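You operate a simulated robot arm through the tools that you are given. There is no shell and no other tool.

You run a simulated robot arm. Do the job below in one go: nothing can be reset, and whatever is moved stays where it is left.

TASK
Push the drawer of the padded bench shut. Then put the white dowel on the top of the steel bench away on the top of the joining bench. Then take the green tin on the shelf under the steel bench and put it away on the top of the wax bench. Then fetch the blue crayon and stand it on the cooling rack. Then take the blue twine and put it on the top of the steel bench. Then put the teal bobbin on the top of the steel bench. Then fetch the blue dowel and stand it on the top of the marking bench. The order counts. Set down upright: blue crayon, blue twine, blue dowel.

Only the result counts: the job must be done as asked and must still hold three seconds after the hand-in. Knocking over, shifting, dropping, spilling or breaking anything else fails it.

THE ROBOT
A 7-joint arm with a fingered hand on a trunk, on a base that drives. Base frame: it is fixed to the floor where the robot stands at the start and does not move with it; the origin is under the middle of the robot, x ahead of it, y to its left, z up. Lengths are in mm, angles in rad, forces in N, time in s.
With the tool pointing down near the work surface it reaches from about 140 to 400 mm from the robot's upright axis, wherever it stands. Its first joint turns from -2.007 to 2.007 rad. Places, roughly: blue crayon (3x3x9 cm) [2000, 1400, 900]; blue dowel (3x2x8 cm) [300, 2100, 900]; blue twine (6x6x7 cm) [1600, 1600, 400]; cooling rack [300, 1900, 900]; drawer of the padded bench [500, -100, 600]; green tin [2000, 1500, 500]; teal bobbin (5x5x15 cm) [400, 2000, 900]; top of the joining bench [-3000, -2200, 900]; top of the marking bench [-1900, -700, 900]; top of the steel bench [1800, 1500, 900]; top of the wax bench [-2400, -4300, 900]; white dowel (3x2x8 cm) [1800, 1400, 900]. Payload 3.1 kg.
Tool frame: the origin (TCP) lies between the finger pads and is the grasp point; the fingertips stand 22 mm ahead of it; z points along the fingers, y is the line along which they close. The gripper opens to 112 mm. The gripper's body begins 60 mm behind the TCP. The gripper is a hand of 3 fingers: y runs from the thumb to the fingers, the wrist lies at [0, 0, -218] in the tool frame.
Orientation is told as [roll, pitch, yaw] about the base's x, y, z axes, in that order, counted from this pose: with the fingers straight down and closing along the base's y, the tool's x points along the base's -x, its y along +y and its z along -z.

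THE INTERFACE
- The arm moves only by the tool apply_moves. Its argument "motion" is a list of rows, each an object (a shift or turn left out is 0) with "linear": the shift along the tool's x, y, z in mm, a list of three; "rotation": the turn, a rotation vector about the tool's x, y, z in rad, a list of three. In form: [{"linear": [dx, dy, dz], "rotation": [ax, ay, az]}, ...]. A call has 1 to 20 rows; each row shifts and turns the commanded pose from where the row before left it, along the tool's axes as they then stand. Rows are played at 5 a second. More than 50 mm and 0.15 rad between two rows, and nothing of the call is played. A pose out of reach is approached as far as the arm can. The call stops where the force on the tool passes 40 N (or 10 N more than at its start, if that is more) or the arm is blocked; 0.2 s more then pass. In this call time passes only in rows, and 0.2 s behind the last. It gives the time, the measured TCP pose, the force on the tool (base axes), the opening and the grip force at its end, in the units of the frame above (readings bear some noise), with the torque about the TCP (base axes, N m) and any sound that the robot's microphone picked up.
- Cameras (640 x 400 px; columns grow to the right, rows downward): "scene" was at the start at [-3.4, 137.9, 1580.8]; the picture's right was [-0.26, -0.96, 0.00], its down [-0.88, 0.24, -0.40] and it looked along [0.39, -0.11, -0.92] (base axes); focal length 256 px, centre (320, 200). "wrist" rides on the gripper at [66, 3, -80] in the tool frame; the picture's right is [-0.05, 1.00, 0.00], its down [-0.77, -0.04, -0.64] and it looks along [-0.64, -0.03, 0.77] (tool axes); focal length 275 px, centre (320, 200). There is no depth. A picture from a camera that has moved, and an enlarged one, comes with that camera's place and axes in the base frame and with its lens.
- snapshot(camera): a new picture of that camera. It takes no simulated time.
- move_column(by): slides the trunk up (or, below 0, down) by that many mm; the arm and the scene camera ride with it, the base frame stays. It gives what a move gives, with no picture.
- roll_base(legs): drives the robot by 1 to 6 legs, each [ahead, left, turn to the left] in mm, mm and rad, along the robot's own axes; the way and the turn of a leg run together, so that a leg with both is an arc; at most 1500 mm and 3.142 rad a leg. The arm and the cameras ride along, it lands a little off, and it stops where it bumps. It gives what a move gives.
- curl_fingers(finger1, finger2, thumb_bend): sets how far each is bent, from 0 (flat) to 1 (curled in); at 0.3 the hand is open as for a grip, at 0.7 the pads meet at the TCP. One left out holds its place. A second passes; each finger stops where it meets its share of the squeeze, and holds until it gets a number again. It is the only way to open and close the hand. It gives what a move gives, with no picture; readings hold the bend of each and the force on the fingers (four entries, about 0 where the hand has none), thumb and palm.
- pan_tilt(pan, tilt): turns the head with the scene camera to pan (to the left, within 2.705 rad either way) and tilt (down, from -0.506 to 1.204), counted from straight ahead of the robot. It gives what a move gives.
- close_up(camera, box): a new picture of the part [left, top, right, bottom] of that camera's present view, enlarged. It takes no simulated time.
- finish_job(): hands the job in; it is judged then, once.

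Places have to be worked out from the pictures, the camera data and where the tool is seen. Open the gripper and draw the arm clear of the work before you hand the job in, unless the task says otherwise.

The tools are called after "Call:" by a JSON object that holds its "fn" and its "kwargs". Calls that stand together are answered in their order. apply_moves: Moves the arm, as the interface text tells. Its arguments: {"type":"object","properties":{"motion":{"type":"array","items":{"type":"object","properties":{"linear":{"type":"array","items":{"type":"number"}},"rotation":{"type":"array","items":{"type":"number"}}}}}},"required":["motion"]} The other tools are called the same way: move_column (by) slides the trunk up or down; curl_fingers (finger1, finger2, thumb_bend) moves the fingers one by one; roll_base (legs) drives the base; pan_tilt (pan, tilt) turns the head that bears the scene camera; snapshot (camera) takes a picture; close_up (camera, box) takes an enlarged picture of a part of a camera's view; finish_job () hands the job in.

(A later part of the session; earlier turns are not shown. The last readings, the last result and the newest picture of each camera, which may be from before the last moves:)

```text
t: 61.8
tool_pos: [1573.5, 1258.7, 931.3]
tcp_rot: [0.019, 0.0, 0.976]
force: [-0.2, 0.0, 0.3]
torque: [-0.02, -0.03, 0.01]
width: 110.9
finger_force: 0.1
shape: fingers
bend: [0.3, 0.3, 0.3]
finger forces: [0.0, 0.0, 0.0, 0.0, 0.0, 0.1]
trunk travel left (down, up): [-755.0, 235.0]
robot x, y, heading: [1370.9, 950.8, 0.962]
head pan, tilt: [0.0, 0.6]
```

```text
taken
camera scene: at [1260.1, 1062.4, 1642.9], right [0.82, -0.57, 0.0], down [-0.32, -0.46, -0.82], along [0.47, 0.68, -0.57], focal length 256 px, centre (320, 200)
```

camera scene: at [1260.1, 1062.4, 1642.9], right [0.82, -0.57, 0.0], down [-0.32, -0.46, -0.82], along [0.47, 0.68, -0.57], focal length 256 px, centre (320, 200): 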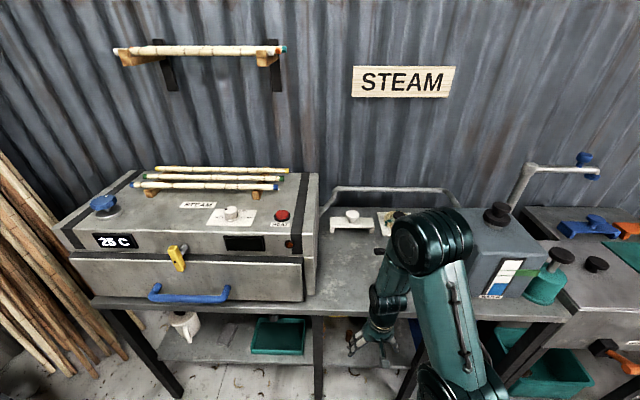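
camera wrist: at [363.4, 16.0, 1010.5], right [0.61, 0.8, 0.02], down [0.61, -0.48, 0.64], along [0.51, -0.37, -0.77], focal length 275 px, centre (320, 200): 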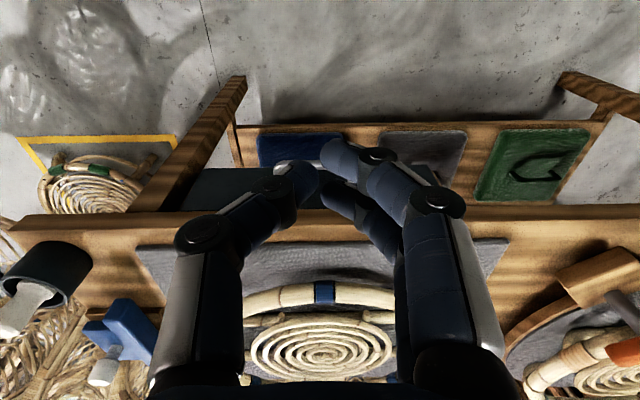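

The arm hides the middle of the bench. I look through the wrist camera and a close-up of the scene.

Call:
{"fn": "snapshot", "kwargs": {"camera": "wrist"}}

Call:
{"fn": "close_up", "kwargs": {"camera": "scene", "box": [300, 170, 500, 295]}}

```text
taken
camera wrist: at [1536.3, 1204.1, 1010.6], right [-0.8, 0.6, 0.02], down [0.47, 0.61, 0.64], along [0.37, 0.52, -0.77], focal length 275 px, centre (320, 200)
```

wrist: 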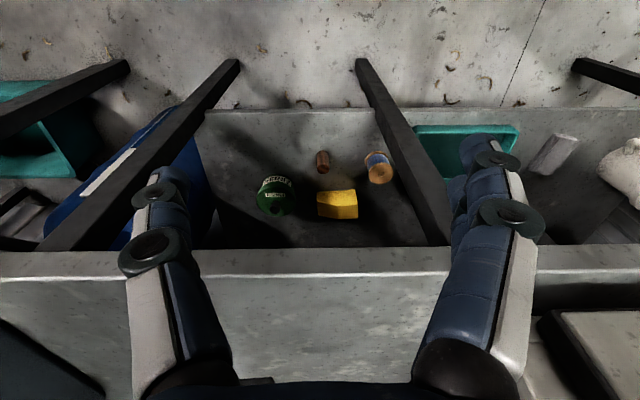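

```text
3.20 times, centred on (400, 232) of scene
camera zoom: at [1260.1, 1062.4, 1642.9], right [0.82, -0.57, 0.0], down [-0.32, -0.46, -0.82], along [0.47, 0.68, -0.57], focal length 818 px, centre (64, 96)
```

zoom: 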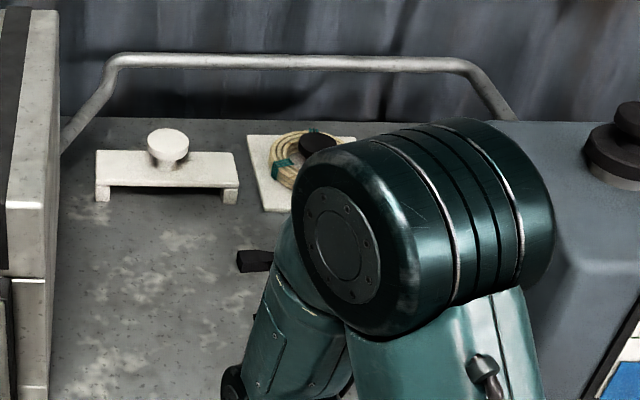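

The shelf shows the green tin, a blue-wrapped spool (blue twine), a yellow block and a brown bobbin-like thing. To see the bench top past my arm I strafe right.

Call:
{"fn": "roll_base", "kwargs": {"legs": [[0, -330, 0]]}}

Call:
{"fn": "snapshot", "kwargs": {"camera": "scene"}}

Call:
{"fn": "close_up", "kwargs": {"camera": "scene", "box": [200, 180, 440, 330]}}

Call:
{"fn": "snapshot", "kwargs": {"camera": "wrist"}}

```text
t: 64.0
tool_pos: [1844.2, 1070.0, 930.5]
tcp_rot: [0.02, 0.0, 0.976]
force: [0.5, 0.5, 0.5]
torque: [0.01, -0.02, 0.0]
width: 111.0
finger_force: 0.1
shape: fingers
bend: [0.3, 0.3, 0.3]
finger forces: [0.0, 0.0, 0.0, 0.0, 0.0, 0.0]
trunk travel left (down, up): [-755.0, 235.0]
robot x, y, heading: [1638.9, 759.5, 0.958]
head pan, tilt: [0.0, 0.6]
```

```text
taken
camera scene: at [1530.6, 873.0, 1643.0], right [0.82, -0.57, 0.0], down [-0.32, -0.46, -0.83], along [0.47, 0.68, -0.56], focal length 256 px, centre (320, 200)
```

scene: 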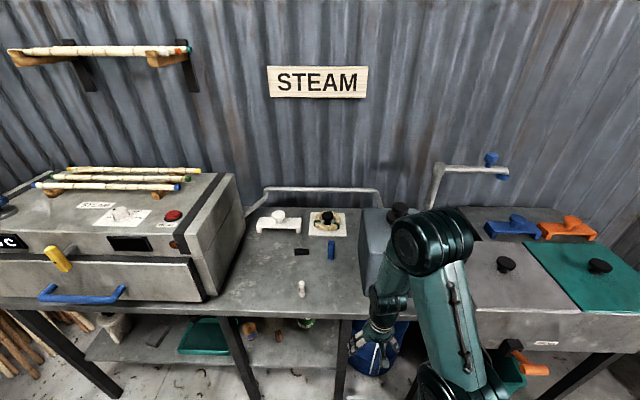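

```text
2.67 times, centred on (320, 255) of scene
camera zoom: at [1530.6, 873.0, 1643.0], right [0.82, -0.57, 0.0], down [-0.32, -0.46, -0.83], along [0.47, 0.68, -0.56], focal length 682 px, centre (320, 53)
```

zoom: 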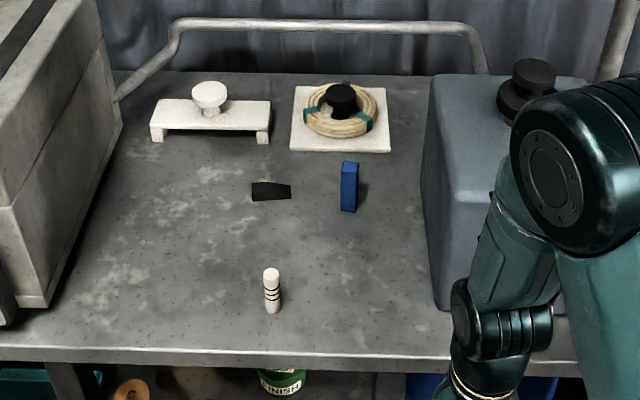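

```text
taken
camera wrist: at [1806.6, 1014.8, 1010.6], right [-0.8, 0.6, 0.02], down [0.47, 0.61, 0.64], along [0.37, 0.52, -0.77], focal length 275 px, centre (320, 200)
```

wrist: 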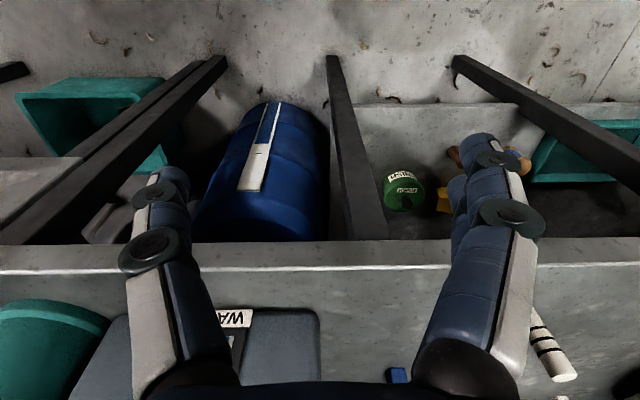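

Now I can see the white dowel standing at about [1796,1366] (about 54 mm in from the front edge, bench top z≈845) and the blue crayon standing at about [1986,1447]. I raise the hand, shift left and go closer, and level the tool.

Call:
{"fn": "move_column", "kwargs": {"by": 110}}

Call:
{"fn": "roll_base", "kwargs": {"legs": [[0, 212, 0], [150, 0, 0]]}}

Call:
{"fn": "apply_moves", "kwargs": {"motion": [{"rotation": [0.02, 0, 0.016]}, {"linear": [0, 0, 0]}]}}

Call:
{"fn": "snapshot", "kwargs": {"camera": "scene"}}

Call:
{"fn": "snapshot", "kwargs": {"camera": "wrist"}}

```text
t: 65.4
tool_pos: [1844.2, 1068.9, 1040.9]
tcp_rot: [0.018, -0.001, 0.975]
force: [0.9, 0.9, 0.1]
torque: [0.04, 0.01, -0.03]
width: 111.0
finger_force: 0.1
shape: fingers
bend: [0.3, 0.3, 0.3]
finger forces: [0.0, 0.0, 0.0, 0.1, 0.0, 0.0]
trunk travel left (down, up): [-865.0, 125.0]
robot x, y, heading: [1637.3, 763.5, 0.954]
head pan, tilt: [0.0, 0.6]
```

```text
t: 68.0
tool_pos: [1755.5, 1312.5, 1042.6]
tcp_rot: [0.019, -0.002, 0.975]
force: [-0.2, -0.2, -0.3]
torque: [-0.02, 0.02, -0.01]
width: 111.4
finger_force: 0.1
shape: fingers
bend: [0.3, 0.3, 0.3]
finger forces: [0.0, 0.1, 0.0, 0.0, 0.0, 0.1]
trunk travel left (down, up): [-865.0, 125.0]
robot x, y, heading: [1548.5, 1005.7, 0.957]
head pan, tilt: [0.0, 0.6]
```

```text
t: 68.6
tool_pos: [1756.3, 1312.8, 1040.0]
tcp_rot: [-0.002, 0.001, 0.957]
force: [0.2, -0.4, -0.2]
torque: [0.0, -0.02, -0.03]
width: 111.0
finger_force: 0.0
shape: fingers
bend: [0.3, 0.3, 0.3]
finger forces: [0.0, 0.1, 0.0, 0.0, 0.0, 0.0]
trunk travel left (down, up): [-865.0, 125.0]
robot x, y, heading: [1552.1, 1005.7, 0.953]
head pan, tilt: [0.0, 0.6]
```

```text
taken
camera scene: at [1443.1, 1118.0, 1753.0], right [0.82, -0.57, 0.0], down [-0.32, -0.46, -0.82], along [0.47, 0.68, -0.57], focal length 256 px, centre (320, 200)
```

scene: 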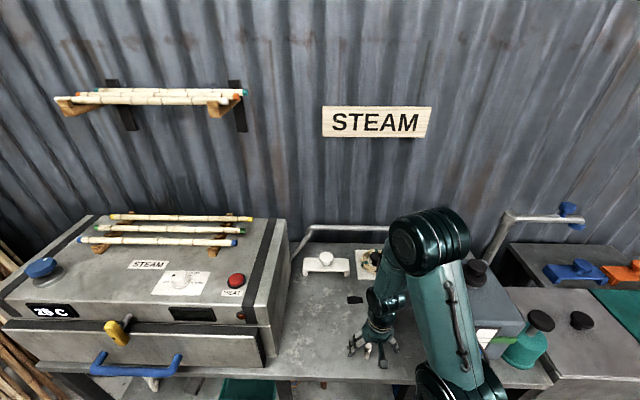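

```text
taken
camera wrist: at [1716.9, 1260.7, 1120.2], right [-0.79, 0.61, 0.0], down [0.47, 0.61, 0.64], along [0.39, 0.5, -0.77], focal length 275 px, centre (320, 200)
```

wrist: 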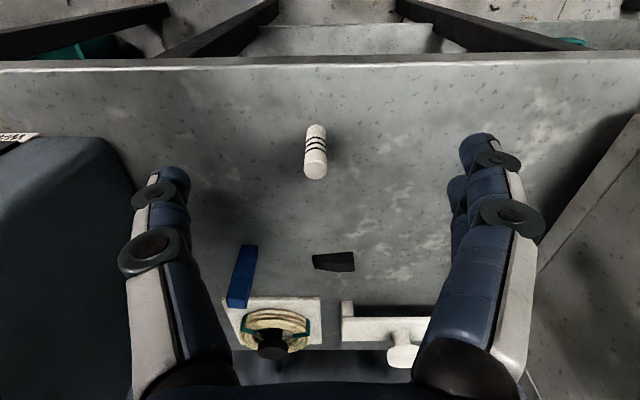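

In the wrist view the dowel measures at about [1800.5,1362.5], standing, top ≈925. I move the hand over it, then lower by trunk part of the way and check.

Call:
{"fn": "apply_moves", "kwargs": {"motion": [{"linear": [-33, -4, 0]}, {"linear": [-33, -4, 0]}, {"linear": [0, 0, 0]}]}}

Call:
{"fn": "move_column", "kwargs": {"by": -70}}

Call:
{"fn": "snapshot", "kwargs": {"camera": "wrist"}}

```text
t: 69.4
tool_pos: [1800.0, 1363.4, 1041.4]
tcp_rot: [-0.002, 0.0, 0.96]
force: [-0.6, -0.7, -0.2]
torque: [0.02, 0.0, 0.0]
width: 111.0
finger_force: 0.1
shape: fingers
bend: [0.3, 0.3, 0.3]
finger forces: [0.0, 0.0, 0.0, 0.0, 0.1, 0.0]
trunk travel left (down, up): [-865.0, 125.0]
robot x, y, heading: [1550.7, 1005.0, 0.96]
head pan, tilt: [0.0, 0.6]
```

```text
t: 70.5
tool_pos: [1799.5, 1362.1, 970.7]
tcp_rot: [-0.002, 0.001, 0.959]
force: [1.2, -0.7, 0.4]
torque: [0.0, 0.0, 0.02]
width: 111.2
finger_force: 0.0
shape: fingers
bend: [0.3, 0.3, 0.3]
finger forces: [0.0, 0.0, 0.1, 0.0, 0.0, 0.0]
trunk travel left (down, up): [-795.0, 195.0]
robot x, y, heading: [1547.2, 1005.6, 0.959]
head pan, tilt: [0.0, 0.6]
```

```text
taken
camera wrist: at [1760.8, 1310.2, 1050.1], right [-0.79, 0.61, 0.0], down [0.47, 0.61, 0.64], along [0.39, 0.5, -0.77], focal length 275 px, centre (320, 200)
```

wrist: 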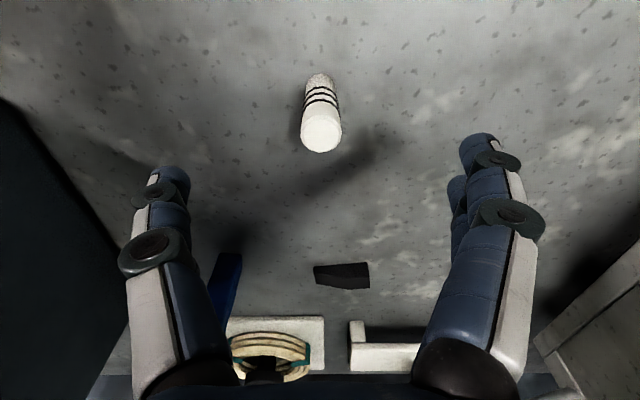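

The dowel sits on the grasp axis (only ~4 mm nearer to me). I correct by 3 mm and lower the trunk to grasp height.

Call:
{"fn": "apply_moves", "kwargs": {"motion": [{"linear": [3, 0, 0]}, {"linear": [0, 0, 0]}]}}

Call:
{"fn": "move_column", "kwargs": {"by": -78}}

Call:
{"fn": "snapshot", "kwargs": {"camera": "wrist"}}

```text
t: 71.1
tool_pos: [1797.8, 1360.3, 969.9]
tcp_rot: [-0.002, -0.002, 0.96]
force: [0.0, 0.0, 0.3]
torque: [0.01, -0.02, -0.02]
width: 111.1
finger_force: 0.0
shape: fingers
bend: [0.3, 0.3, 0.3]
finger forces: [0.1, 0.1, 0.0, 0.0, 0.0, 0.1]
trunk travel left (down, up): [-795.0, 195.0]
robot x, y, heading: [1552.1, 1007.6, 0.961]
head pan, tilt: [0.0, 0.6]
```

```text
t: 72.3
tool_pos: [1797.7, 1359.9, 892.3]
tcp_rot: [-0.001, 0.0, 0.961]
force: [-0.3, -0.8, -0.5]
torque: [0.02, -0.02, -0.01]
width: 111.1
finger_force: 0.1
shape: fingers
bend: [0.3, 0.3, 0.3]
finger forces: [0.0, 0.0, 0.0, 0.0, 0.0, 0.0]
trunk travel left (down, up): [-717.0, 273.0]
robot x, y, heading: [1552.6, 1008.5, 0.96]
head pan, tilt: [0.0, 0.6]
```

```text
taken
camera wrist: at [1758.9, 1307.7, 972.0], right [-0.79, 0.61, 0.0], down [0.47, 0.61, 0.64], along [0.39, 0.5, -0.77], focal length 275 px, centre (320, 200)
```

wrist: 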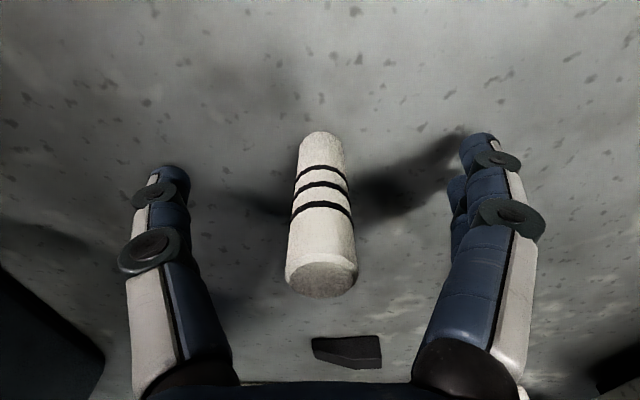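

The dowel is right between fingers and thumb at mid-height. I close the hand on it.

Call:
{"fn": "curl_fingers", "kwargs": {"finger1": 0.7, "finger2": 0.7, "thumb_bend": 0.7}}

Call:
{"fn": "snapshot", "kwargs": {"camera": "wrist"}}

```text
t: 73.3
tool_pos: [1797.7, 1360.5, 891.7]
tcp_rot: [-0.001, 0.001, 0.961]
force: [0.4, -0.9, 0.5]
torque: [-0.01, 0.01, 0.01]
width: 15.0
finger_force: 5.2
shape: fingers
bend: [0.64, 0.68, 0.67]
finger forces: [4.1, 0.9, 0.0, 0.1, 4.9, 0.0]
trunk travel left (down, up): [-717.0, 273.0]
robot x, y, heading: [1550.3, 1004.7, 0.959]
head pan, tilt: [0.0, 0.6]
```

```text
taken
camera wrist: at [1759.0, 1307.8, 972.0], right [-0.79, 0.61, 0.0], down [0.47, 0.61, 0.64], along [0.39, 0.5, -0.77], focal length 275 px, centre (320, 200)
```

wrist: 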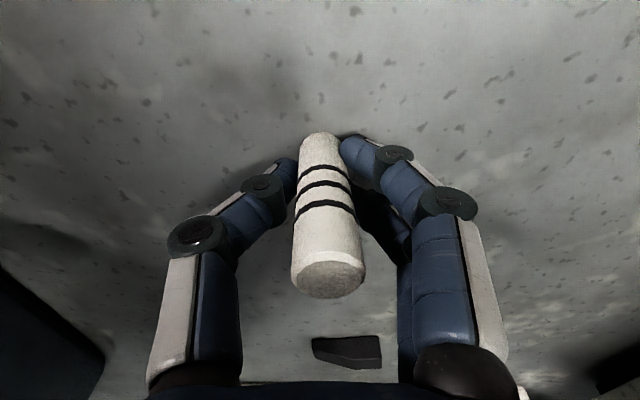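

Contact on finger 1 and thumb (~4-5 N), finger 2 lightly. I squeeze a bit further for a safer grip.

Call:
{"fn": "curl_fingers", "kwargs": {"finger1": 0.85, "finger2": 0.85, "thumb_bend": 0.85}}

Call:
{"fn": "snapshot", "kwargs": {"camera": "wrist"}}

```text
t: 74.3
tool_pos: [1797.6, 1360.5, 890.0]
tcp_rot: [-0.001, 0.0, 0.96]
force: [0.8, -0.1, -1.0]
torque: [0.0, -0.01, 0.0]
width: 12.9
finger_force: 17.1
shape: fingers
bend: [0.7, 0.84, 0.75]
finger forces: [14.7, 0.4, 0.0, 0.0, 18.1, 0.0]
trunk travel left (down, up): [-717.0, 273.0]
robot x, y, heading: [1552.5, 1004.9, 0.96]
head pan, tilt: [0.0, 0.6]
```

```text
taken
camera wrist: at [1759.0, 1307.8, 972.0], right [-0.79, 0.61, 0.0], down [0.47, 0.61, 0.64], along [0.39, 0.5, -0.77], focal length 275 px, centre (320, 200)
```

wrist: 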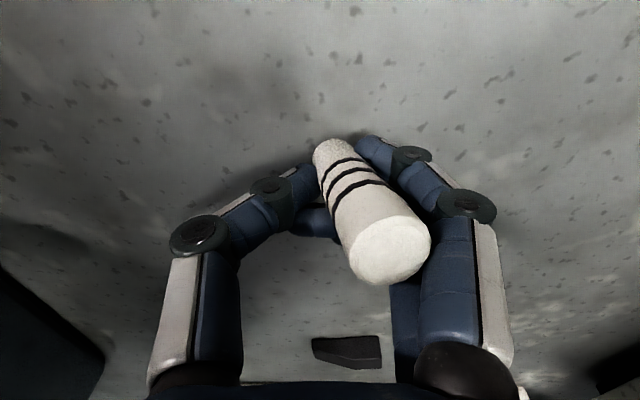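

Squeezing harder let finger 2 slip past and tilted the dowel. I check from the scene camera how it sits before deciding.

Call:
{"fn": "pan_tilt", "kwargs": {"pan": -0.1, "tilt": 0.85}}

Call:
{"fn": "close_up", "kwargs": {"camera": "scene", "box": [300, 140, 460, 240]}}

Call:
{"fn": "close_up", "kwargs": {"camera": "wrist", "box": [200, 100, 480, 300]}}

```text
t: 75.0
tool_pos: [1798.7, 1360.2, 891.3]
tcp_rot: [-0.002, 0.0, 0.961]
force: [-0.6, 0.4, -0.1]
torque: [0.03, -0.04, 0.0]
width: 13.2
finger_force: 16.5
shape: fingers
bend: [0.7, 0.84, 0.75]
finger forces: [14.6, 0.5, 0.0, 0.0, 18.0, 0.0]
trunk travel left (down, up): [-717.0, 273.0]
robot x, y, heading: [1551.4, 1011.4, 0.959]
head pan, tilt: [-0.099, 0.85]
```

```text
4.00 times, centred on (380, 190) of scene
camera zoom: at [1442.8, 1104.5, 1584.1], right [0.76, -0.65, 0.0], down [-0.49, -0.57, -0.66], along [0.43, 0.5, -0.75], focal length 1022 px, centre (80, 240)
```

zoom: 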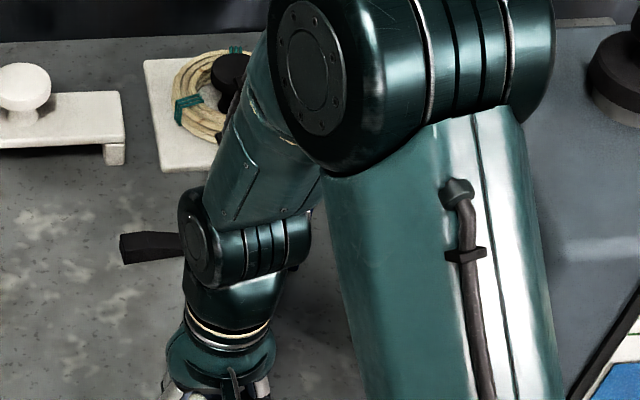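

```text
2.00 times, centred on (340, 200) of wrist
camera zoom: at [1759.0, 1307.8, 972.0], right [-0.79, 0.61, 0.0], down [0.47, 0.61, 0.64], along [0.39, 0.5, -0.77], focal length 551 px, centre (280, 200)
```

zoom: 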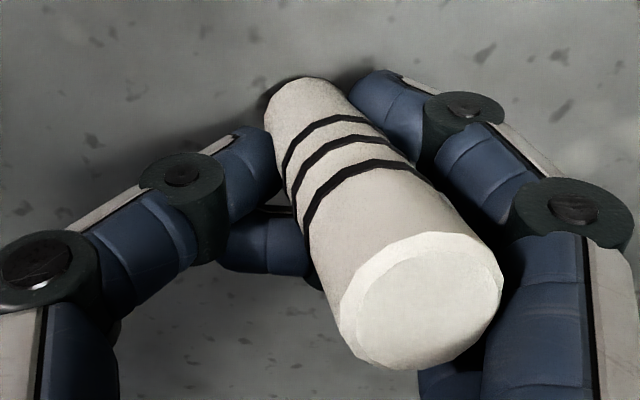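

The dowel is pinched between finger 1 and thumb with finger 2 wrapped behind it, leaning only ~12°. The grip is firm (15-18 N), so I lift it and check that it holds.

Call:
{"fn": "move_column", "kwargs": {"by": 60}}

Call:
{"fn": "close_up", "kwargs": {"camera": "wrist", "box": [200, 100, 480, 300]}}

```text
t: 76.0
tool_pos: [1797.8, 1361.1, 951.1]
tcp_rot: [-0.001, -0.001, 0.961]
force: [-0.5, 0.1, -0.6]
torque: [-0.02, 0.07, 0.0]
width: 13.0
finger_force: 16.6
shape: fingers
bend: [0.7, 0.84, 0.75]
finger forces: [14.7, 0.3, 0.0, 0.0, 18.2, 0.0]
trunk travel left (down, up): [-777.0, 213.0]
robot x, y, heading: [1552.9, 1004.7, 0.955]
head pan, tilt: [-0.099, 0.85]
```

```text
2.00 times, centred on (340, 200) of wrist
camera zoom: at [1759.0, 1307.9, 1032.0], right [-0.79, 0.61, 0.0], down [0.47, 0.61, 0.64], along [0.39, 0.5, -0.77], focal length 551 px, centre (280, 200)
```

zoom: 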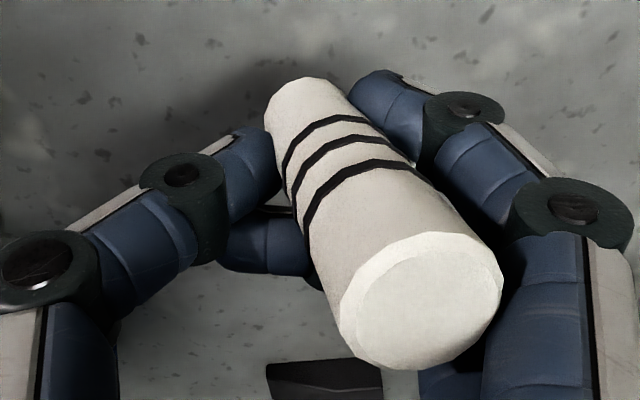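

It holds. I raise the trunk, draw the arm in a little, back off from the bench and carry the dowel down the main aisle towards the joining bench.

Call:
{"fn": "move_column", "kwargs": {"by": 110}}

Call:
{"fn": "apply_moves", "kwargs": {"motion": [{"linear": [30, 0, 0]}, {"linear": [30, 0, 0]}, {"linear": [30, 0, 0]}]}}

Call:
{"fn": "roll_base", "kwargs": {"legs": [[-160, 0, 0], [0, 800, 0], [0, 0, 1.571]]}}

Call:
{"fn": "snapshot", "kwargs": {"camera": "wrist"}}

Call:
{"fn": "pan_tilt", "kwargs": {"pan": 0.0, "tilt": 0.6}}

Call:
{"fn": "snapshot", "kwargs": {"camera": "scene"}}

```text
t: 77.5
tool_pos: [1798.0, 1360.2, 1061.8]
tcp_rot: [-0.002, 0.0, 0.961]
force: [0.0, -0.7, 0.0]
torque: [-0.01, 0.03, 0.0]
width: 13.4
finger_force: 16.5
shape: fingers
bend: [0.7, 0.84, 0.75]
finger forces: [14.8, 0.3, 0.0, 0.1, 18.1, 0.0]
trunk travel left (down, up): [-887.0, 103.0]
robot x, y, heading: [1554.7, 1005.7, 0.965]
head pan, tilt: [-0.099, 0.85]
```

```text
t: 78.2
tool_pos: [1746.3, 1283.5, 1063.1]
tcp_rot: [0.001, -0.001, 0.958]
force: [-0.2, 0.0, -0.9]
torque: [0.01, 0.03, 0.02]
width: 13.2
finger_force: 16.5
shape: fingers
bend: [0.7, 0.84, 0.75]
finger forces: [14.8, 0.3, 0.0, 0.1, 18.2, 0.0]
trunk travel left (down, up): [-887.0, 103.0]
robot x, y, heading: [1556.0, 1003.8, 0.958]
head pan, tilt: [-0.099, 0.85]
```

```text
t: 87.4
tool_pos: [529.2, 1525.8, 1062.5]
tcp_rot: [-0.002, 0.0, 2.534]
force: [-1.1, 0.8, -1.1]
torque: [-0.01, 0.02, -0.03]
width: 13.2
finger_force: 16.5
shape: fingers
bend: [0.7, 0.84, 0.75]
finger forces: [14.7, 0.3, 0.0, 0.0, 18.1, 0.0]
trunk travel left (down, up): [-887.0, 103.0]
robot x, y, heading: [812.0, 1330.9, 2.533]
head pan, tilt: [-0.099, 0.85]
```

```text
taken
camera wrist: at [582.6, 1484.3, 1141.8], right [-0.61, -0.79, 0.0], down [-0.61, 0.47, 0.64], along [-0.5, 0.39, -0.77], focal length 275 px, centre (320, 200)
```

wrist: 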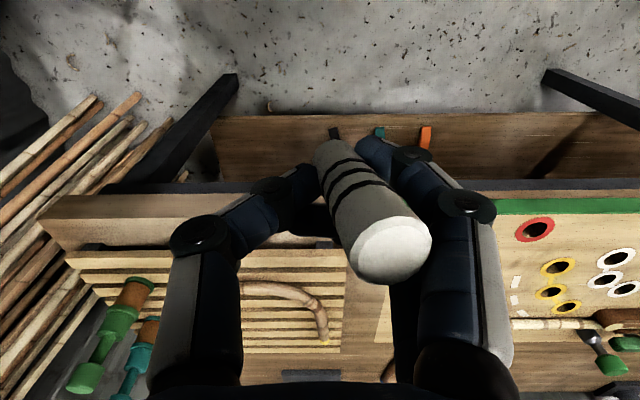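

```text
t: 88.1
tool_pos: [528.3, 1524.4, 1061.2]
tcp_rot: [-0.002, 0.001, 2.532]
force: [-0.7, 0.2, -0.1]
torque: [0.01, -0.02, 0.02]
width: 13.1
finger_force: 16.7
shape: fingers
bend: [0.7, 0.84, 0.75]
finger forces: [14.7, 0.3, 0.1, 0.0, 18.1, 0.1]
trunk travel left (down, up): [-887.0, 103.0]
robot x, y, heading: [806.8, 1333.9, 2.529]
head pan, tilt: [0.0, 0.6]
```

```text
taken
camera scene: at [699.0, 1222.6, 1774.9], right [0.57, 0.82, 0.0], down [0.46, -0.32, -0.82], along [-0.68, 0.47, -0.57], focal length 256 px, centre (320, 200)
```

scene: 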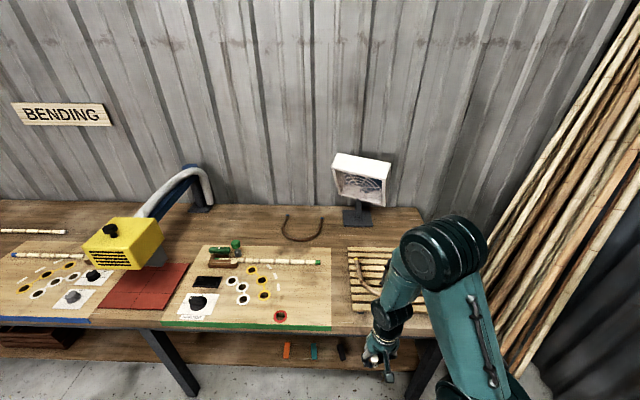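

The grip is unchanged and I pass the rack (green and teal bobbins stand at its end). The aisle is free, so I strafe along it, keeping the dowel over the floor, and look ahead on the way.

Call:
{"fn": "roll_base", "kwargs": {"legs": [[0, 1240, 0], [0, 1240, 0], [0, 700, 0]]}}

Call:
{"fn": "pan_tilt", "kwargs": {"pan": 0.7, "tilt": 0.5}}

Call:
{"fn": "snapshot", "kwargs": {"camera": "scene"}}

Call:
{"fn": "pan_tilt", "kwargs": {"pan": 1.7, "tilt": 0.5}}

Call:
{"fn": "snapshot", "kwargs": {"camera": "scene"}}

```text
t: 103.7
tool_pos: [-1302.4, -1067.4, 1062.0]
tcp_rot: [-0.002, 0.001, 2.527]
force: [-1.2, 0.6, 0.3]
torque: [0.01, -0.03, -0.02]
width: 12.9
finger_force: 16.5
shape: fingers
bend: [0.7, 0.84, 0.75]
finger forces: [14.7, 0.3, 0.0, 0.1, 18.2, 0.0]
trunk travel left (down, up): [-887.0, 103.0]
robot x, y, heading: [-1023.8, -1263.8, 2.526]
head pan, tilt: [0.0, 0.6]
```

```text
t: 104.8
tool_pos: [-1302.5, -1067.0, 1062.4]
tcp_rot: [-0.003, 0.001, 2.526]
force: [0.3, 0.0, -0.2]
torque: [-0.01, -0.02, 0.02]
width: 13.1
finger_force: 16.1
shape: fingers
bend: [0.7, 0.84, 0.75]
finger forces: [14.7, 0.3, 0.1, 0.1, 18.2, 0.1]
trunk travel left (down, up): [-887.0, 103.0]
robot x, y, heading: [-1023.0, -1265.3, 2.527]
head pan, tilt: [0.7, 0.499]
```

```text
taken
camera scene: at [-1152.2, -1429.3, 1784.0], right [-0.08, 1.0, 0.0], down [0.48, 0.04, -0.88], along [-0.87, -0.07, -0.48], focal length 256 px, centre (320, 200)
```

scene: 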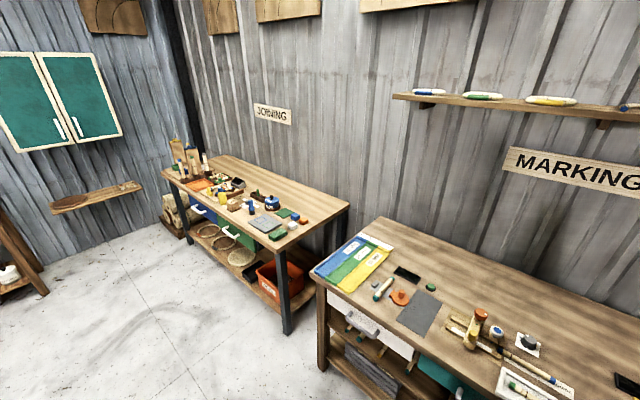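

```text
t: 106.0
tool_pos: [-1303.5, -1068.2, 1061.6]
tcp_rot: [-0.001, 0.0, 2.526]
force: [1.0, -0.2, -0.3]
torque: [0.02, -0.01, -0.02]
width: 13.2
finger_force: 17.0
shape: fingers
bend: [0.7, 0.84, 0.75]
finger forces: [14.8, 0.4, 0.0, 0.0, 18.2, 0.1]
trunk travel left (down, up): [-887.0, 103.0]
robot x, y, heading: [-1019.5, -1265.2, 2.529]
head pan, tilt: [1.7, 0.499]
```

```text
taken
camera scene: at [-1104.1, -1502.1, 1784.0], right [-0.88, 0.47, 0.0], down [0.22, 0.42, -0.88], along [-0.41, -0.78, -0.48], focal length 256 px, centre (320, 200)
```

scene: 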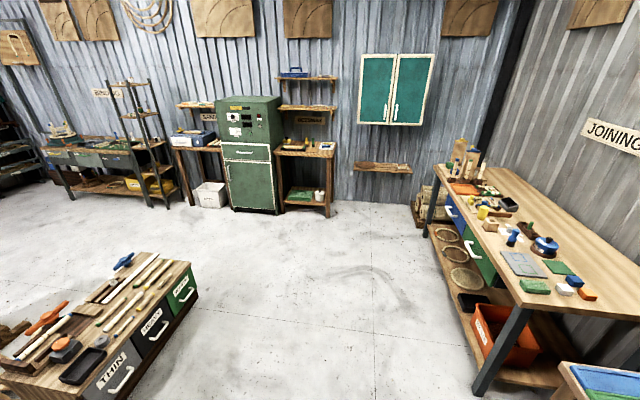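

The joining bench carries many items along its front; I go up alongside its near half and look for a free spot.

Call:
{"fn": "roll_base", "kwargs": {"legs": [[0, 1400, 0]]}}

Call:
{"fn": "pan_tilt", "kwargs": {"pan": 0.0, "tilt": 0.75}}

Call:
{"fn": "snapshot", "kwargs": {"camera": "scene"}}

Call:
{"fn": "snapshot", "kwargs": {"camera": "wrist"}}

```text
t: 113.0
tool_pos: [-2113.4, -2198.3, 1061.6]
tcp_rot: [-0.002, 0.001, 2.513]
force: [-0.6, -0.1, 0.5]
torque: [0.01, -0.01, -0.01]
width: 13.3
finger_force: 16.2
shape: fingers
bend: [0.7, 0.84, 0.75]
finger forces: [14.8, 0.4, 0.1, 0.0, 18.3, 0.0]
trunk travel left (down, up): [-887.0, 103.0]
robot x, y, heading: [-1835.3, -2396.8, 2.515]
head pan, tilt: [1.7, 0.499]
```

```text
t: 114.7
tool_pos: [-2114.3, -2199.1, 1062.1]
tcp_rot: [-0.001, 0.0, 2.511]
force: [0.0, 0.3, -1.2]
torque: [0.01, -0.01, 0.01]
width: 13.3
finger_force: 16.1
shape: fingers
bend: [0.7, 0.84, 0.75]
finger forces: [14.7, 0.4, 0.0, 0.0, 18.2, 0.0]
trunk travel left (down, up): [-887.0, 103.0]
robot x, y, heading: [-1837.2, -2399.3, 2.51]
head pan, tilt: [0.0, 0.75]
```

```text
taken
camera scene: at [-1945.9, -2508.2, 1762.1], right [0.59, 0.81, 0.0], down [0.55, -0.4, -0.73], along [-0.59, 0.43, -0.68], focal length 256 px, centre (320, 200)
```

scene: 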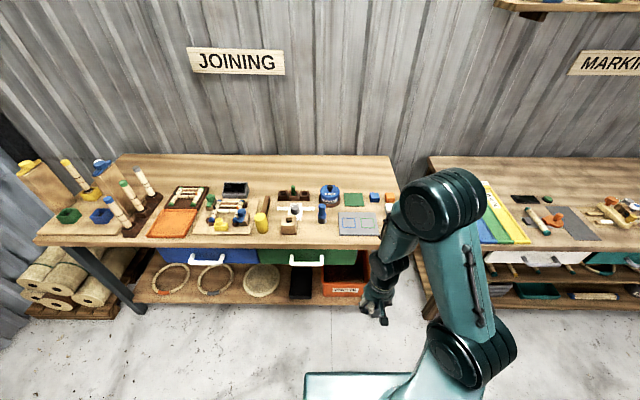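

```text
taken
camera wrist: at [-2061.3, -2240.8, 1141.8], right [-0.63, -0.78, 0.0], down [-0.6, 0.48, 0.64], along [-0.5, 0.4, -0.77], focal length 275 px, centre (320, 200)
```

wrist: 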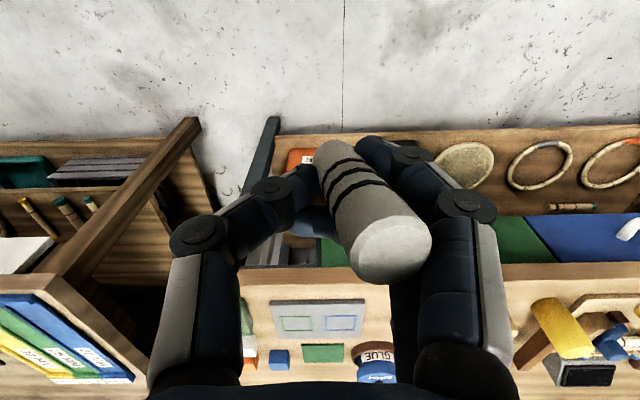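

I zoom in on the bench top to find a free spot within reach.

Call:
{"fn": "close_up", "kwargs": {"camera": "scene", "box": [180, 150, 410, 260]}}

Call:
{"fn": "close_up", "kwargs": {"camera": "scene", "box": [30, 140, 240, 260]}}

```text
2.78 times, centred on (295, 205) of scene
camera zoom: at [-1945.9, -2508.2, 1762.1], right [0.59, 0.81, 0.0], down [0.55, -0.4, -0.73], along [-0.59, 0.43, -0.68], focal length 711 px, centre (390, 186)
```

zoom: 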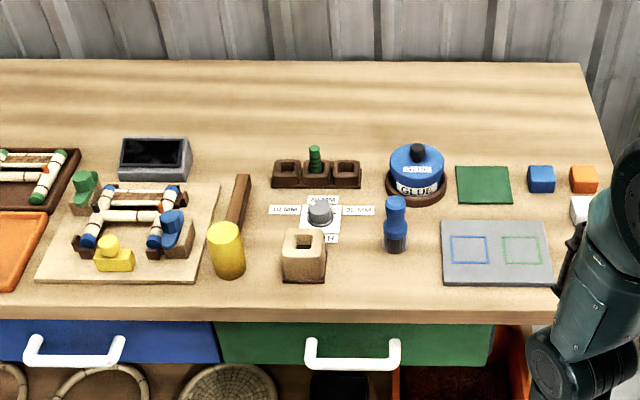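

```text
3.05 times, centred on (135, 200) of scene
camera zoom: at [-1945.9, -2508.2, 1762.1], right [0.59, 0.81, 0.0], down [0.55, -0.4, -0.73], along [-0.59, 0.43, -0.68], focal length 779 px, centre (884, 200)
```

zoom: 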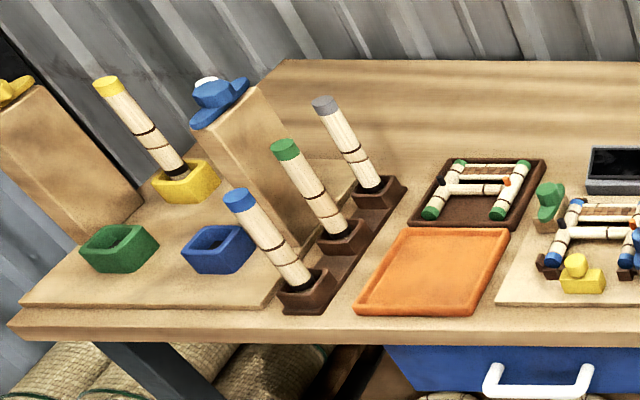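

There's a free patch in front of the blue bottle between the square wood block and the grey mat, at about [-2536,-2081]; bench top z≈866. I drive in front of it.

Call:
{"fn": "roll_base", "kwargs": {"legs": [[0, 148, 0], [325, 0, 0]]}}

Call:
{"fn": "snapshot", "kwargs": {"camera": "wrist"}}

Call:
{"fn": "snapshot", "kwargs": {"camera": "scene"}}

```text
t: 117.8
tool_pos: [-2465.0, -2124.5, 1061.6]
tcp_rot: [-0.004, 0.0, 2.511]
force: [0.6, -0.2, -0.4]
torque: [0.01, -0.01, 0.01]
width: 13.0
finger_force: 16.6
shape: fingers
bend: [0.7, 0.84, 0.75]
finger forces: [14.8, 0.3, 0.0, 0.1, 18.2, 0.1]
trunk travel left (down, up): [-887.0, 103.0]
robot x, y, heading: [-2192.3, -2323.4, 2.508]
head pan, tilt: [0.0, 0.75]
```

```text
taken
camera wrist: at [-2412.1, -2166.7, 1141.8], right [-0.63, -0.78, 0.0], down [-0.6, 0.48, 0.64], along [-0.49, 0.4, -0.77], focal length 275 px, centre (320, 200)
```

wrist: 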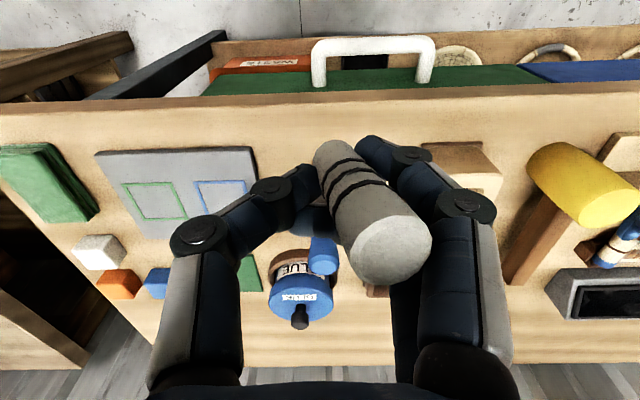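

```text
taken
camera scene: at [-2297.2, -2434.3, 1762.1], right [0.59, 0.81, 0.0], down [0.55, -0.4, -0.73], along [-0.59, 0.43, -0.68], focal length 256 px, centre (320, 200)
```

scene: 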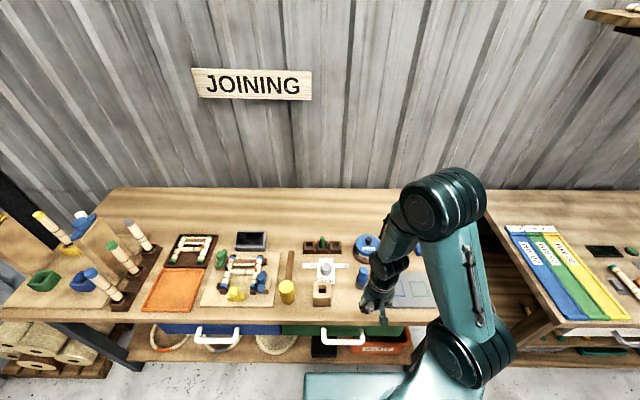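

The hand is ~40 mm short of the bench edge line and centred on the free patch (block ~100 mm to one side, mat ~80 mm to the other). I move 85 mm forward and rotate the tool so the dowel stands plumb.

Call:
{"fn": "apply_moves", "kwargs": {"motion": [{"linear": [-43, 2, 0]}, {"linear": [-42, 2, 0]}, {"rotation": [-0.0875, 0.075, 0]}, {"rotation": [-0.0875, 0.075, 0]}, {"linear": [0, 0, 0]}]}}

Call:
{"fn": "snapshot", "kwargs": {"camera": "wrist"}}

Call:
{"fn": "close_up", "kwargs": {"camera": "scene", "box": [290, 220, 450, 340]}}

```text
t: 119.0
tool_pos: [-2535.5, -2077.9, 1061.6]
tcp_rot: [0.176, 0.151, 2.523]
force: [-0.5, 0.3, -0.1]
torque: [0.01, -0.03, -0.01]
width: 13.2
finger_force: 16.8
shape: fingers
bend: [0.7, 0.84, 0.76]
finger forces: [15.0, 0.1, 0.1, 0.0, 18.2, 0.1]
trunk travel left (down, up): [-887.0, 103.0]
robot x, y, heading: [-2189.2, -2326.0, 2.509]
head pan, tilt: [0.0, 0.75]
```

```text
taken
camera wrist: at [-2484.7, -2100.3, 1150.2], right [-0.63, -0.76, 0.17], down [-0.61, 0.62, 0.5], along [-0.48, 0.21, -0.85], focal length 275 px, centre (320, 200)
```

wrist: 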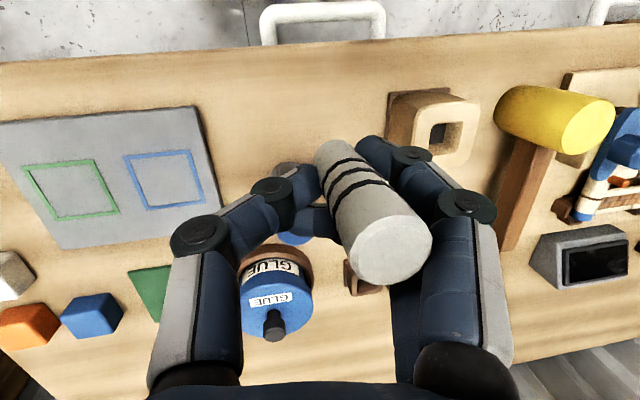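

```text
3.33 times, centred on (370, 280) of scene
camera zoom: at [-2297.6, -2434.9, 1762.0], right [0.59, 0.81, 0.0], down [0.55, -0.4, -0.73], along [-0.59, 0.43, -0.68], focal length 852 px, centre (153, -67)
```

zoom: 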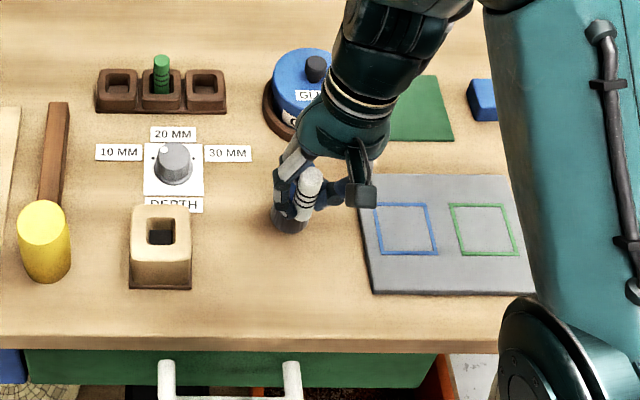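

The spot straight below the hand is free (bottle ~80 mm behind, edge ~65 mm in front). I lower the trunk to just above the surface.

Call:
{"fn": "move_column", "kwargs": {"by": -138}}

Call:
{"fn": "snapshot", "kwargs": {"camera": "wrist"}}

Call:
{"fn": "close_up", "kwargs": {"camera": "scene", "box": [290, 180, 450, 300]}}

```text
t: 120.7
tool_pos: [-2535.2, -2077.3, 924.6]
tcp_rot: [0.174, 0.149, 2.522]
force: [0.3, 0.3, 0.4]
torque: [0.04, -0.04, -0.02]
width: 13.2
finger_force: 16.6
shape: fingers
bend: [0.7, 0.84, 0.76]
finger forces: [14.9, 0.2, 0.0, 0.0, 18.2, 0.1]
trunk travel left (down, up): [-749.0, 241.0]
robot x, y, heading: [-2186.2, -2328.2, 2.509]
head pan, tilt: [0.0, 0.75]
```

```text
taken
camera wrist: at [-2484.3, -2100.0, 1012.2], right [-0.63, -0.76, 0.16], down [-0.61, 0.61, 0.5], along [-0.48, 0.21, -0.85], focal length 275 px, centre (320, 200)
```

wrist: 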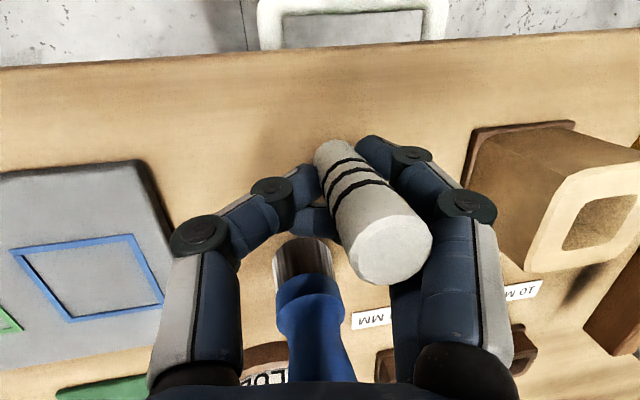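

```text
3.33 times, centred on (370, 240) of scene
camera zoom: at [-2297.2, -2434.1, 1624.1], right [0.59, 0.81, 0.0], down [0.55, -0.4, -0.73], along [-0.59, 0.43, -0.68], focal length 852 px, centre (153, 67)
```

zoom: 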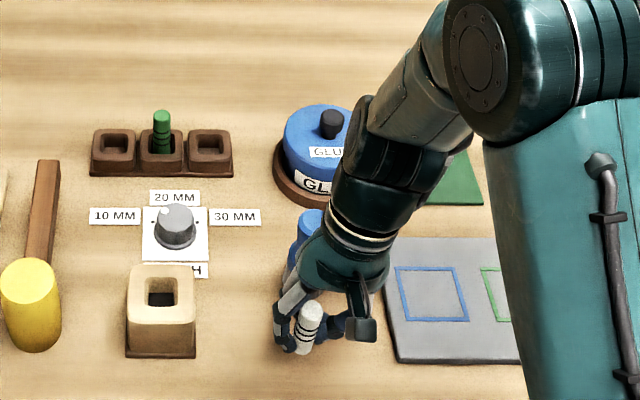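

Clearances are fine (bottle ~70 mm, block ~95 mm from the grasp centre). I go straight down in 3 mm steps to feel the surface.

Call:
{"fn": "apply_moves", "kwargs": {"motion": [{"linear": [-0.45, -0.52, 2.92]}, {"linear": [-0.45, -0.52, 2.92]}, {"linear": [-0.45, -0.52, 2.92]}]}}

```text
t: 121.5
tool_pos: [-2535.6, -2078.1, 915.4]
tcp_rot: [0.174, 0.148, 2.522]
force: [-0.1, -0.8, -0.2]
torque: [-0.02, 0.03, 0.0]
width: 13.2
finger_force: 16.9
shape: fingers
bend: [0.7, 0.84, 0.76]
finger forces: [14.9, 0.2, 0.1, 0.1, 18.3, 0.0]
trunk travel left (down, up): [-749.0, 241.0]
robot x, y, heading: [-2185.3, -2325.8, 2.509]
head pan, tilt: [0.0, 0.75]
```

No contact yet; two more small steps down.

Call:
{"fn": "apply_moves", "kwargs": {"motion": [{"linear": [-0.3, -0.35, 1.95]}, {"linear": [-0.3, -0.35, 1.95]}]}}

Call:
{"fn": "close_up", "kwargs": {"camera": "wrist", "box": [200, 100, 480, 300]}}

```text
t: 122.1
tool_pos: [-2536.2, -2077.3, 911.1]
tcp_rot: [0.174, 0.149, 2.522]
force: [0.2, 0.6, -0.5]
torque: [0.01, -0.04, -0.03]
width: 13.1
finger_force: 17.0
shape: fingers
bend: [0.7, 0.84, 0.76]
finger forces: [14.9, 0.2, 0.1, 0.0, 18.3, 0.0]
trunk travel left (down, up): [-749.0, 241.0]
robot x, y, heading: [-2186.8, -2321.7, 2.515]
head pan, tilt: [0.0, 0.75]
```

```text
2.00 times, centred on (340, 200) of wrist
camera zoom: at [-2484.4, -2100.0, 999.1], right [-0.63, -0.76, 0.16], down [-0.61, 0.61, 0.5], along [-0.48, 0.21, -0.85], focal length 551 px, centre (280, 200)
```

zoom: 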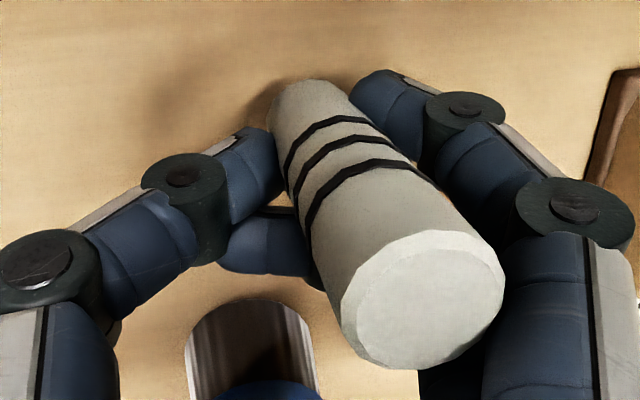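

Still free. I continue down 2 mm at a time.

Call:
{"fn": "apply_moves", "kwargs": {"motion": [{"linear": [-0.3, -0.35, 1.95]}, {"linear": [-0.3, -0.35, 1.95]}, {"linear": [-0.3, -0.35, 1.95]}]}}

```text
t: 122.9
tool_pos: [-2537.0, -2077.0, 903.9]
tcp_rot: [0.175, 0.148, 2.522]
force: [-1.3, 0.2, -1.0]
torque: [-0.01, -0.01, 0.03]
width: 13.1
finger_force: 16.0
shape: fingers
bend: [0.7, 0.84, 0.76]
finger forces: [14.9, 0.2, 0.1, 0.0, 18.3, 0.0]
trunk travel left (down, up): [-749.0, 241.0]
robot x, y, heading: [-2188.0, -2324.9, 2.511]
head pan, tilt: [0.0, 0.75]
```

No contact; continue.

Call:
{"fn": "apply_moves", "kwargs": {"motion": [{"linear": [-0.3, -0.35, 1.95]}, {"linear": [-0.3, -0.35, 1.95]}, {"linear": [-0.3, -0.35, 1.95]}]}}

Call:
{"fn": "close_up", "kwargs": {"camera": "wrist", "box": [200, 100, 480, 300]}}

```text
t: 123.7
tool_pos: [-2535.5, -2078.3, 898.5]
tcp_rot: [0.174, 0.149, 2.521]
force: [-0.4, -0.3, -0.4]
torque: [-0.02, 0.0, -0.01]
width: 13.3
finger_force: 16.8
shape: fingers
bend: [0.7, 0.84, 0.76]
finger forces: [14.9, 0.3, 0.0, 0.0, 18.3, 0.0]
trunk travel left (down, up): [-749.0, 241.0]
robot x, y, heading: [-2189.1, -2327.0, 2.507]
head pan, tilt: [0.0, 0.75]
```

```text
2.00 times, centred on (340, 200) of wrist
camera zoom: at [-2484.8, -2100.0, 987.5], right [-0.63, -0.76, 0.17], down [-0.61, 0.61, 0.5], along [-0.48, 0.21, -0.85], focal length 551 px, centre (280, 200)
```

zoom: 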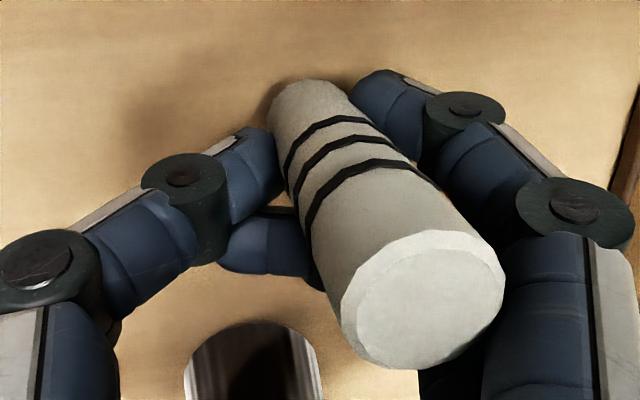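

Still nothing; the surface must be a bit lower than estimated. Continue in 2 mm steps.

Call:
{"fn": "apply_moves", "kwargs": {"motion": [{"linear": [-0.3, -0.35, 1.95]}, {"linear": [-0.3, -0.35, 1.95]}, {"linear": [-0.3, -0.35, 1.95]}]}}

Call:
{"fn": "snapshot", "kwargs": {"camera": "wrist"}}

```text
t: 124.5
tool_pos: [-2535.5, -2077.9, 893.2]
tcp_rot: [0.174, 0.147, 2.522]
force: [-0.3, 0.1, 0.0]
torque: [0.0, 0.0, -0.01]
width: 13.0
finger_force: 16.7
shape: fingers
bend: [0.7, 0.84, 0.76]
finger forces: [15.0, 0.2, 0.1, 0.1, 18.3, 0.0]
trunk travel left (down, up): [-749.0, 241.0]
robot x, y, heading: [-2187.4, -2322.9, 2.511]
head pan, tilt: [0.0, 0.75]
```

```text
taken
camera wrist: at [-2484.7, -2100.0, 981.9], right [-0.63, -0.76, 0.16], down [-0.61, 0.61, 0.5], along [-0.48, 0.21, -0.85], focal length 275 px, centre (320, 200)
```

wrist: 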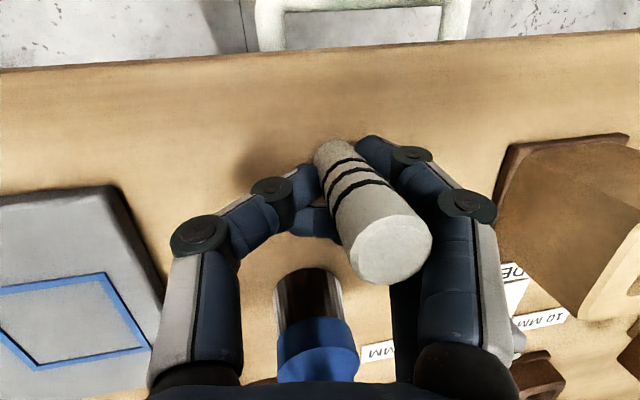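

Clear all round. Continue down until contact.

Call:
{"fn": "apply_moves", "kwargs": {"motion": [{"linear": [-0.3, -0.35, 1.95]}, {"linear": [-0.3, -0.35, 1.95]}, {"linear": [-0.3, -0.35, 1.95]}]}}

```text
t: 125.3
tool_pos: [-2535.3, -2077.8, 887.6]
tcp_rot: [0.175, 0.151, 2.522]
force: [-0.2, 0.0, -0.4]
torque: [-0.03, 0.01, 0.0]
width: 13.1
finger_force: 16.8
shape: fingers
bend: [0.7, 0.84, 0.76]
finger forces: [14.9, 0.2, 0.0, 0.0, 18.3, 0.0]
trunk travel left (down, up): [-749.0, 241.0]
robot x, y, heading: [-2187.6, -2326.3, 2.51]
head pan, tilt: [0.0, 0.75]
```

No contact yet. Another three steps.

Call:
{"fn": "apply_moves", "kwargs": {"motion": [{"linear": [-0.3, -0.35, 1.95]}, {"linear": [-0.3, -0.35, 1.95]}, {"linear": [-0.3, -0.35, 1.95]}]}}

Call:
{"fn": "close_up", "kwargs": {"camera": "wrist", "box": [200, 60, 480, 260]}}

Call:
{"fn": "close_up", "kwargs": {"camera": "scene", "box": [330, 220, 410, 280]}}

```text
t: 126.1
tool_pos: [-2535.4, -2077.2, 882.6]
tcp_rot: [0.176, 0.145, 2.521]
force: [-1.4, 3.1, 21.9]
torque: [-0.21, -0.16, -0.01]
width: 12.9
finger_force: 22.5
shape: fingers
bend: [0.71, 0.84, 0.78]
finger forces: [20.9, 0.7, 0.0, 0.0, 23.3, 0.0]
trunk travel left (down, up): [-749.0, 241.0]
robot x, y, heading: [-2186.9, -2323.0, 2.513]
head pan, tilt: [0.0, 0.75]
```

```text
2.00 times, centred on (340, 160) of wrist
camera zoom: at [-2484.2, -2100.3, 971.0], right [-0.63, -0.76, 0.17], down [-0.61, 0.61, 0.5], along [-0.48, 0.21, -0.85], focal length 551 px, centre (280, 280)
```

zoom: 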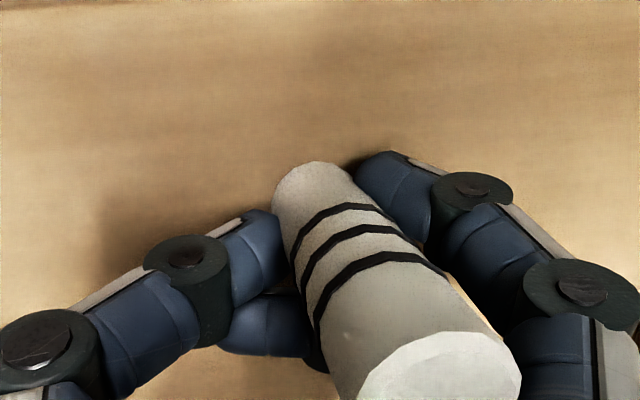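

```text
6.67 times, centred on (370, 250) of scene
camera zoom: at [-2295.1, -2434.8, 1624.6], right [0.59, 0.81, 0.0], down [0.55, -0.4, -0.73], along [-0.59, 0.43, -0.68], focal length 1704 px, centre (-13, -133)
```

zoom: 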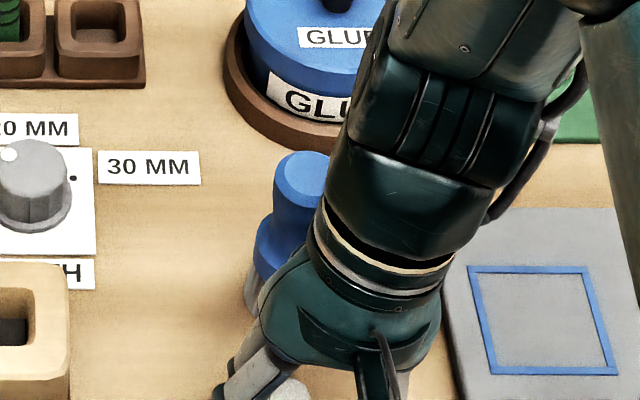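

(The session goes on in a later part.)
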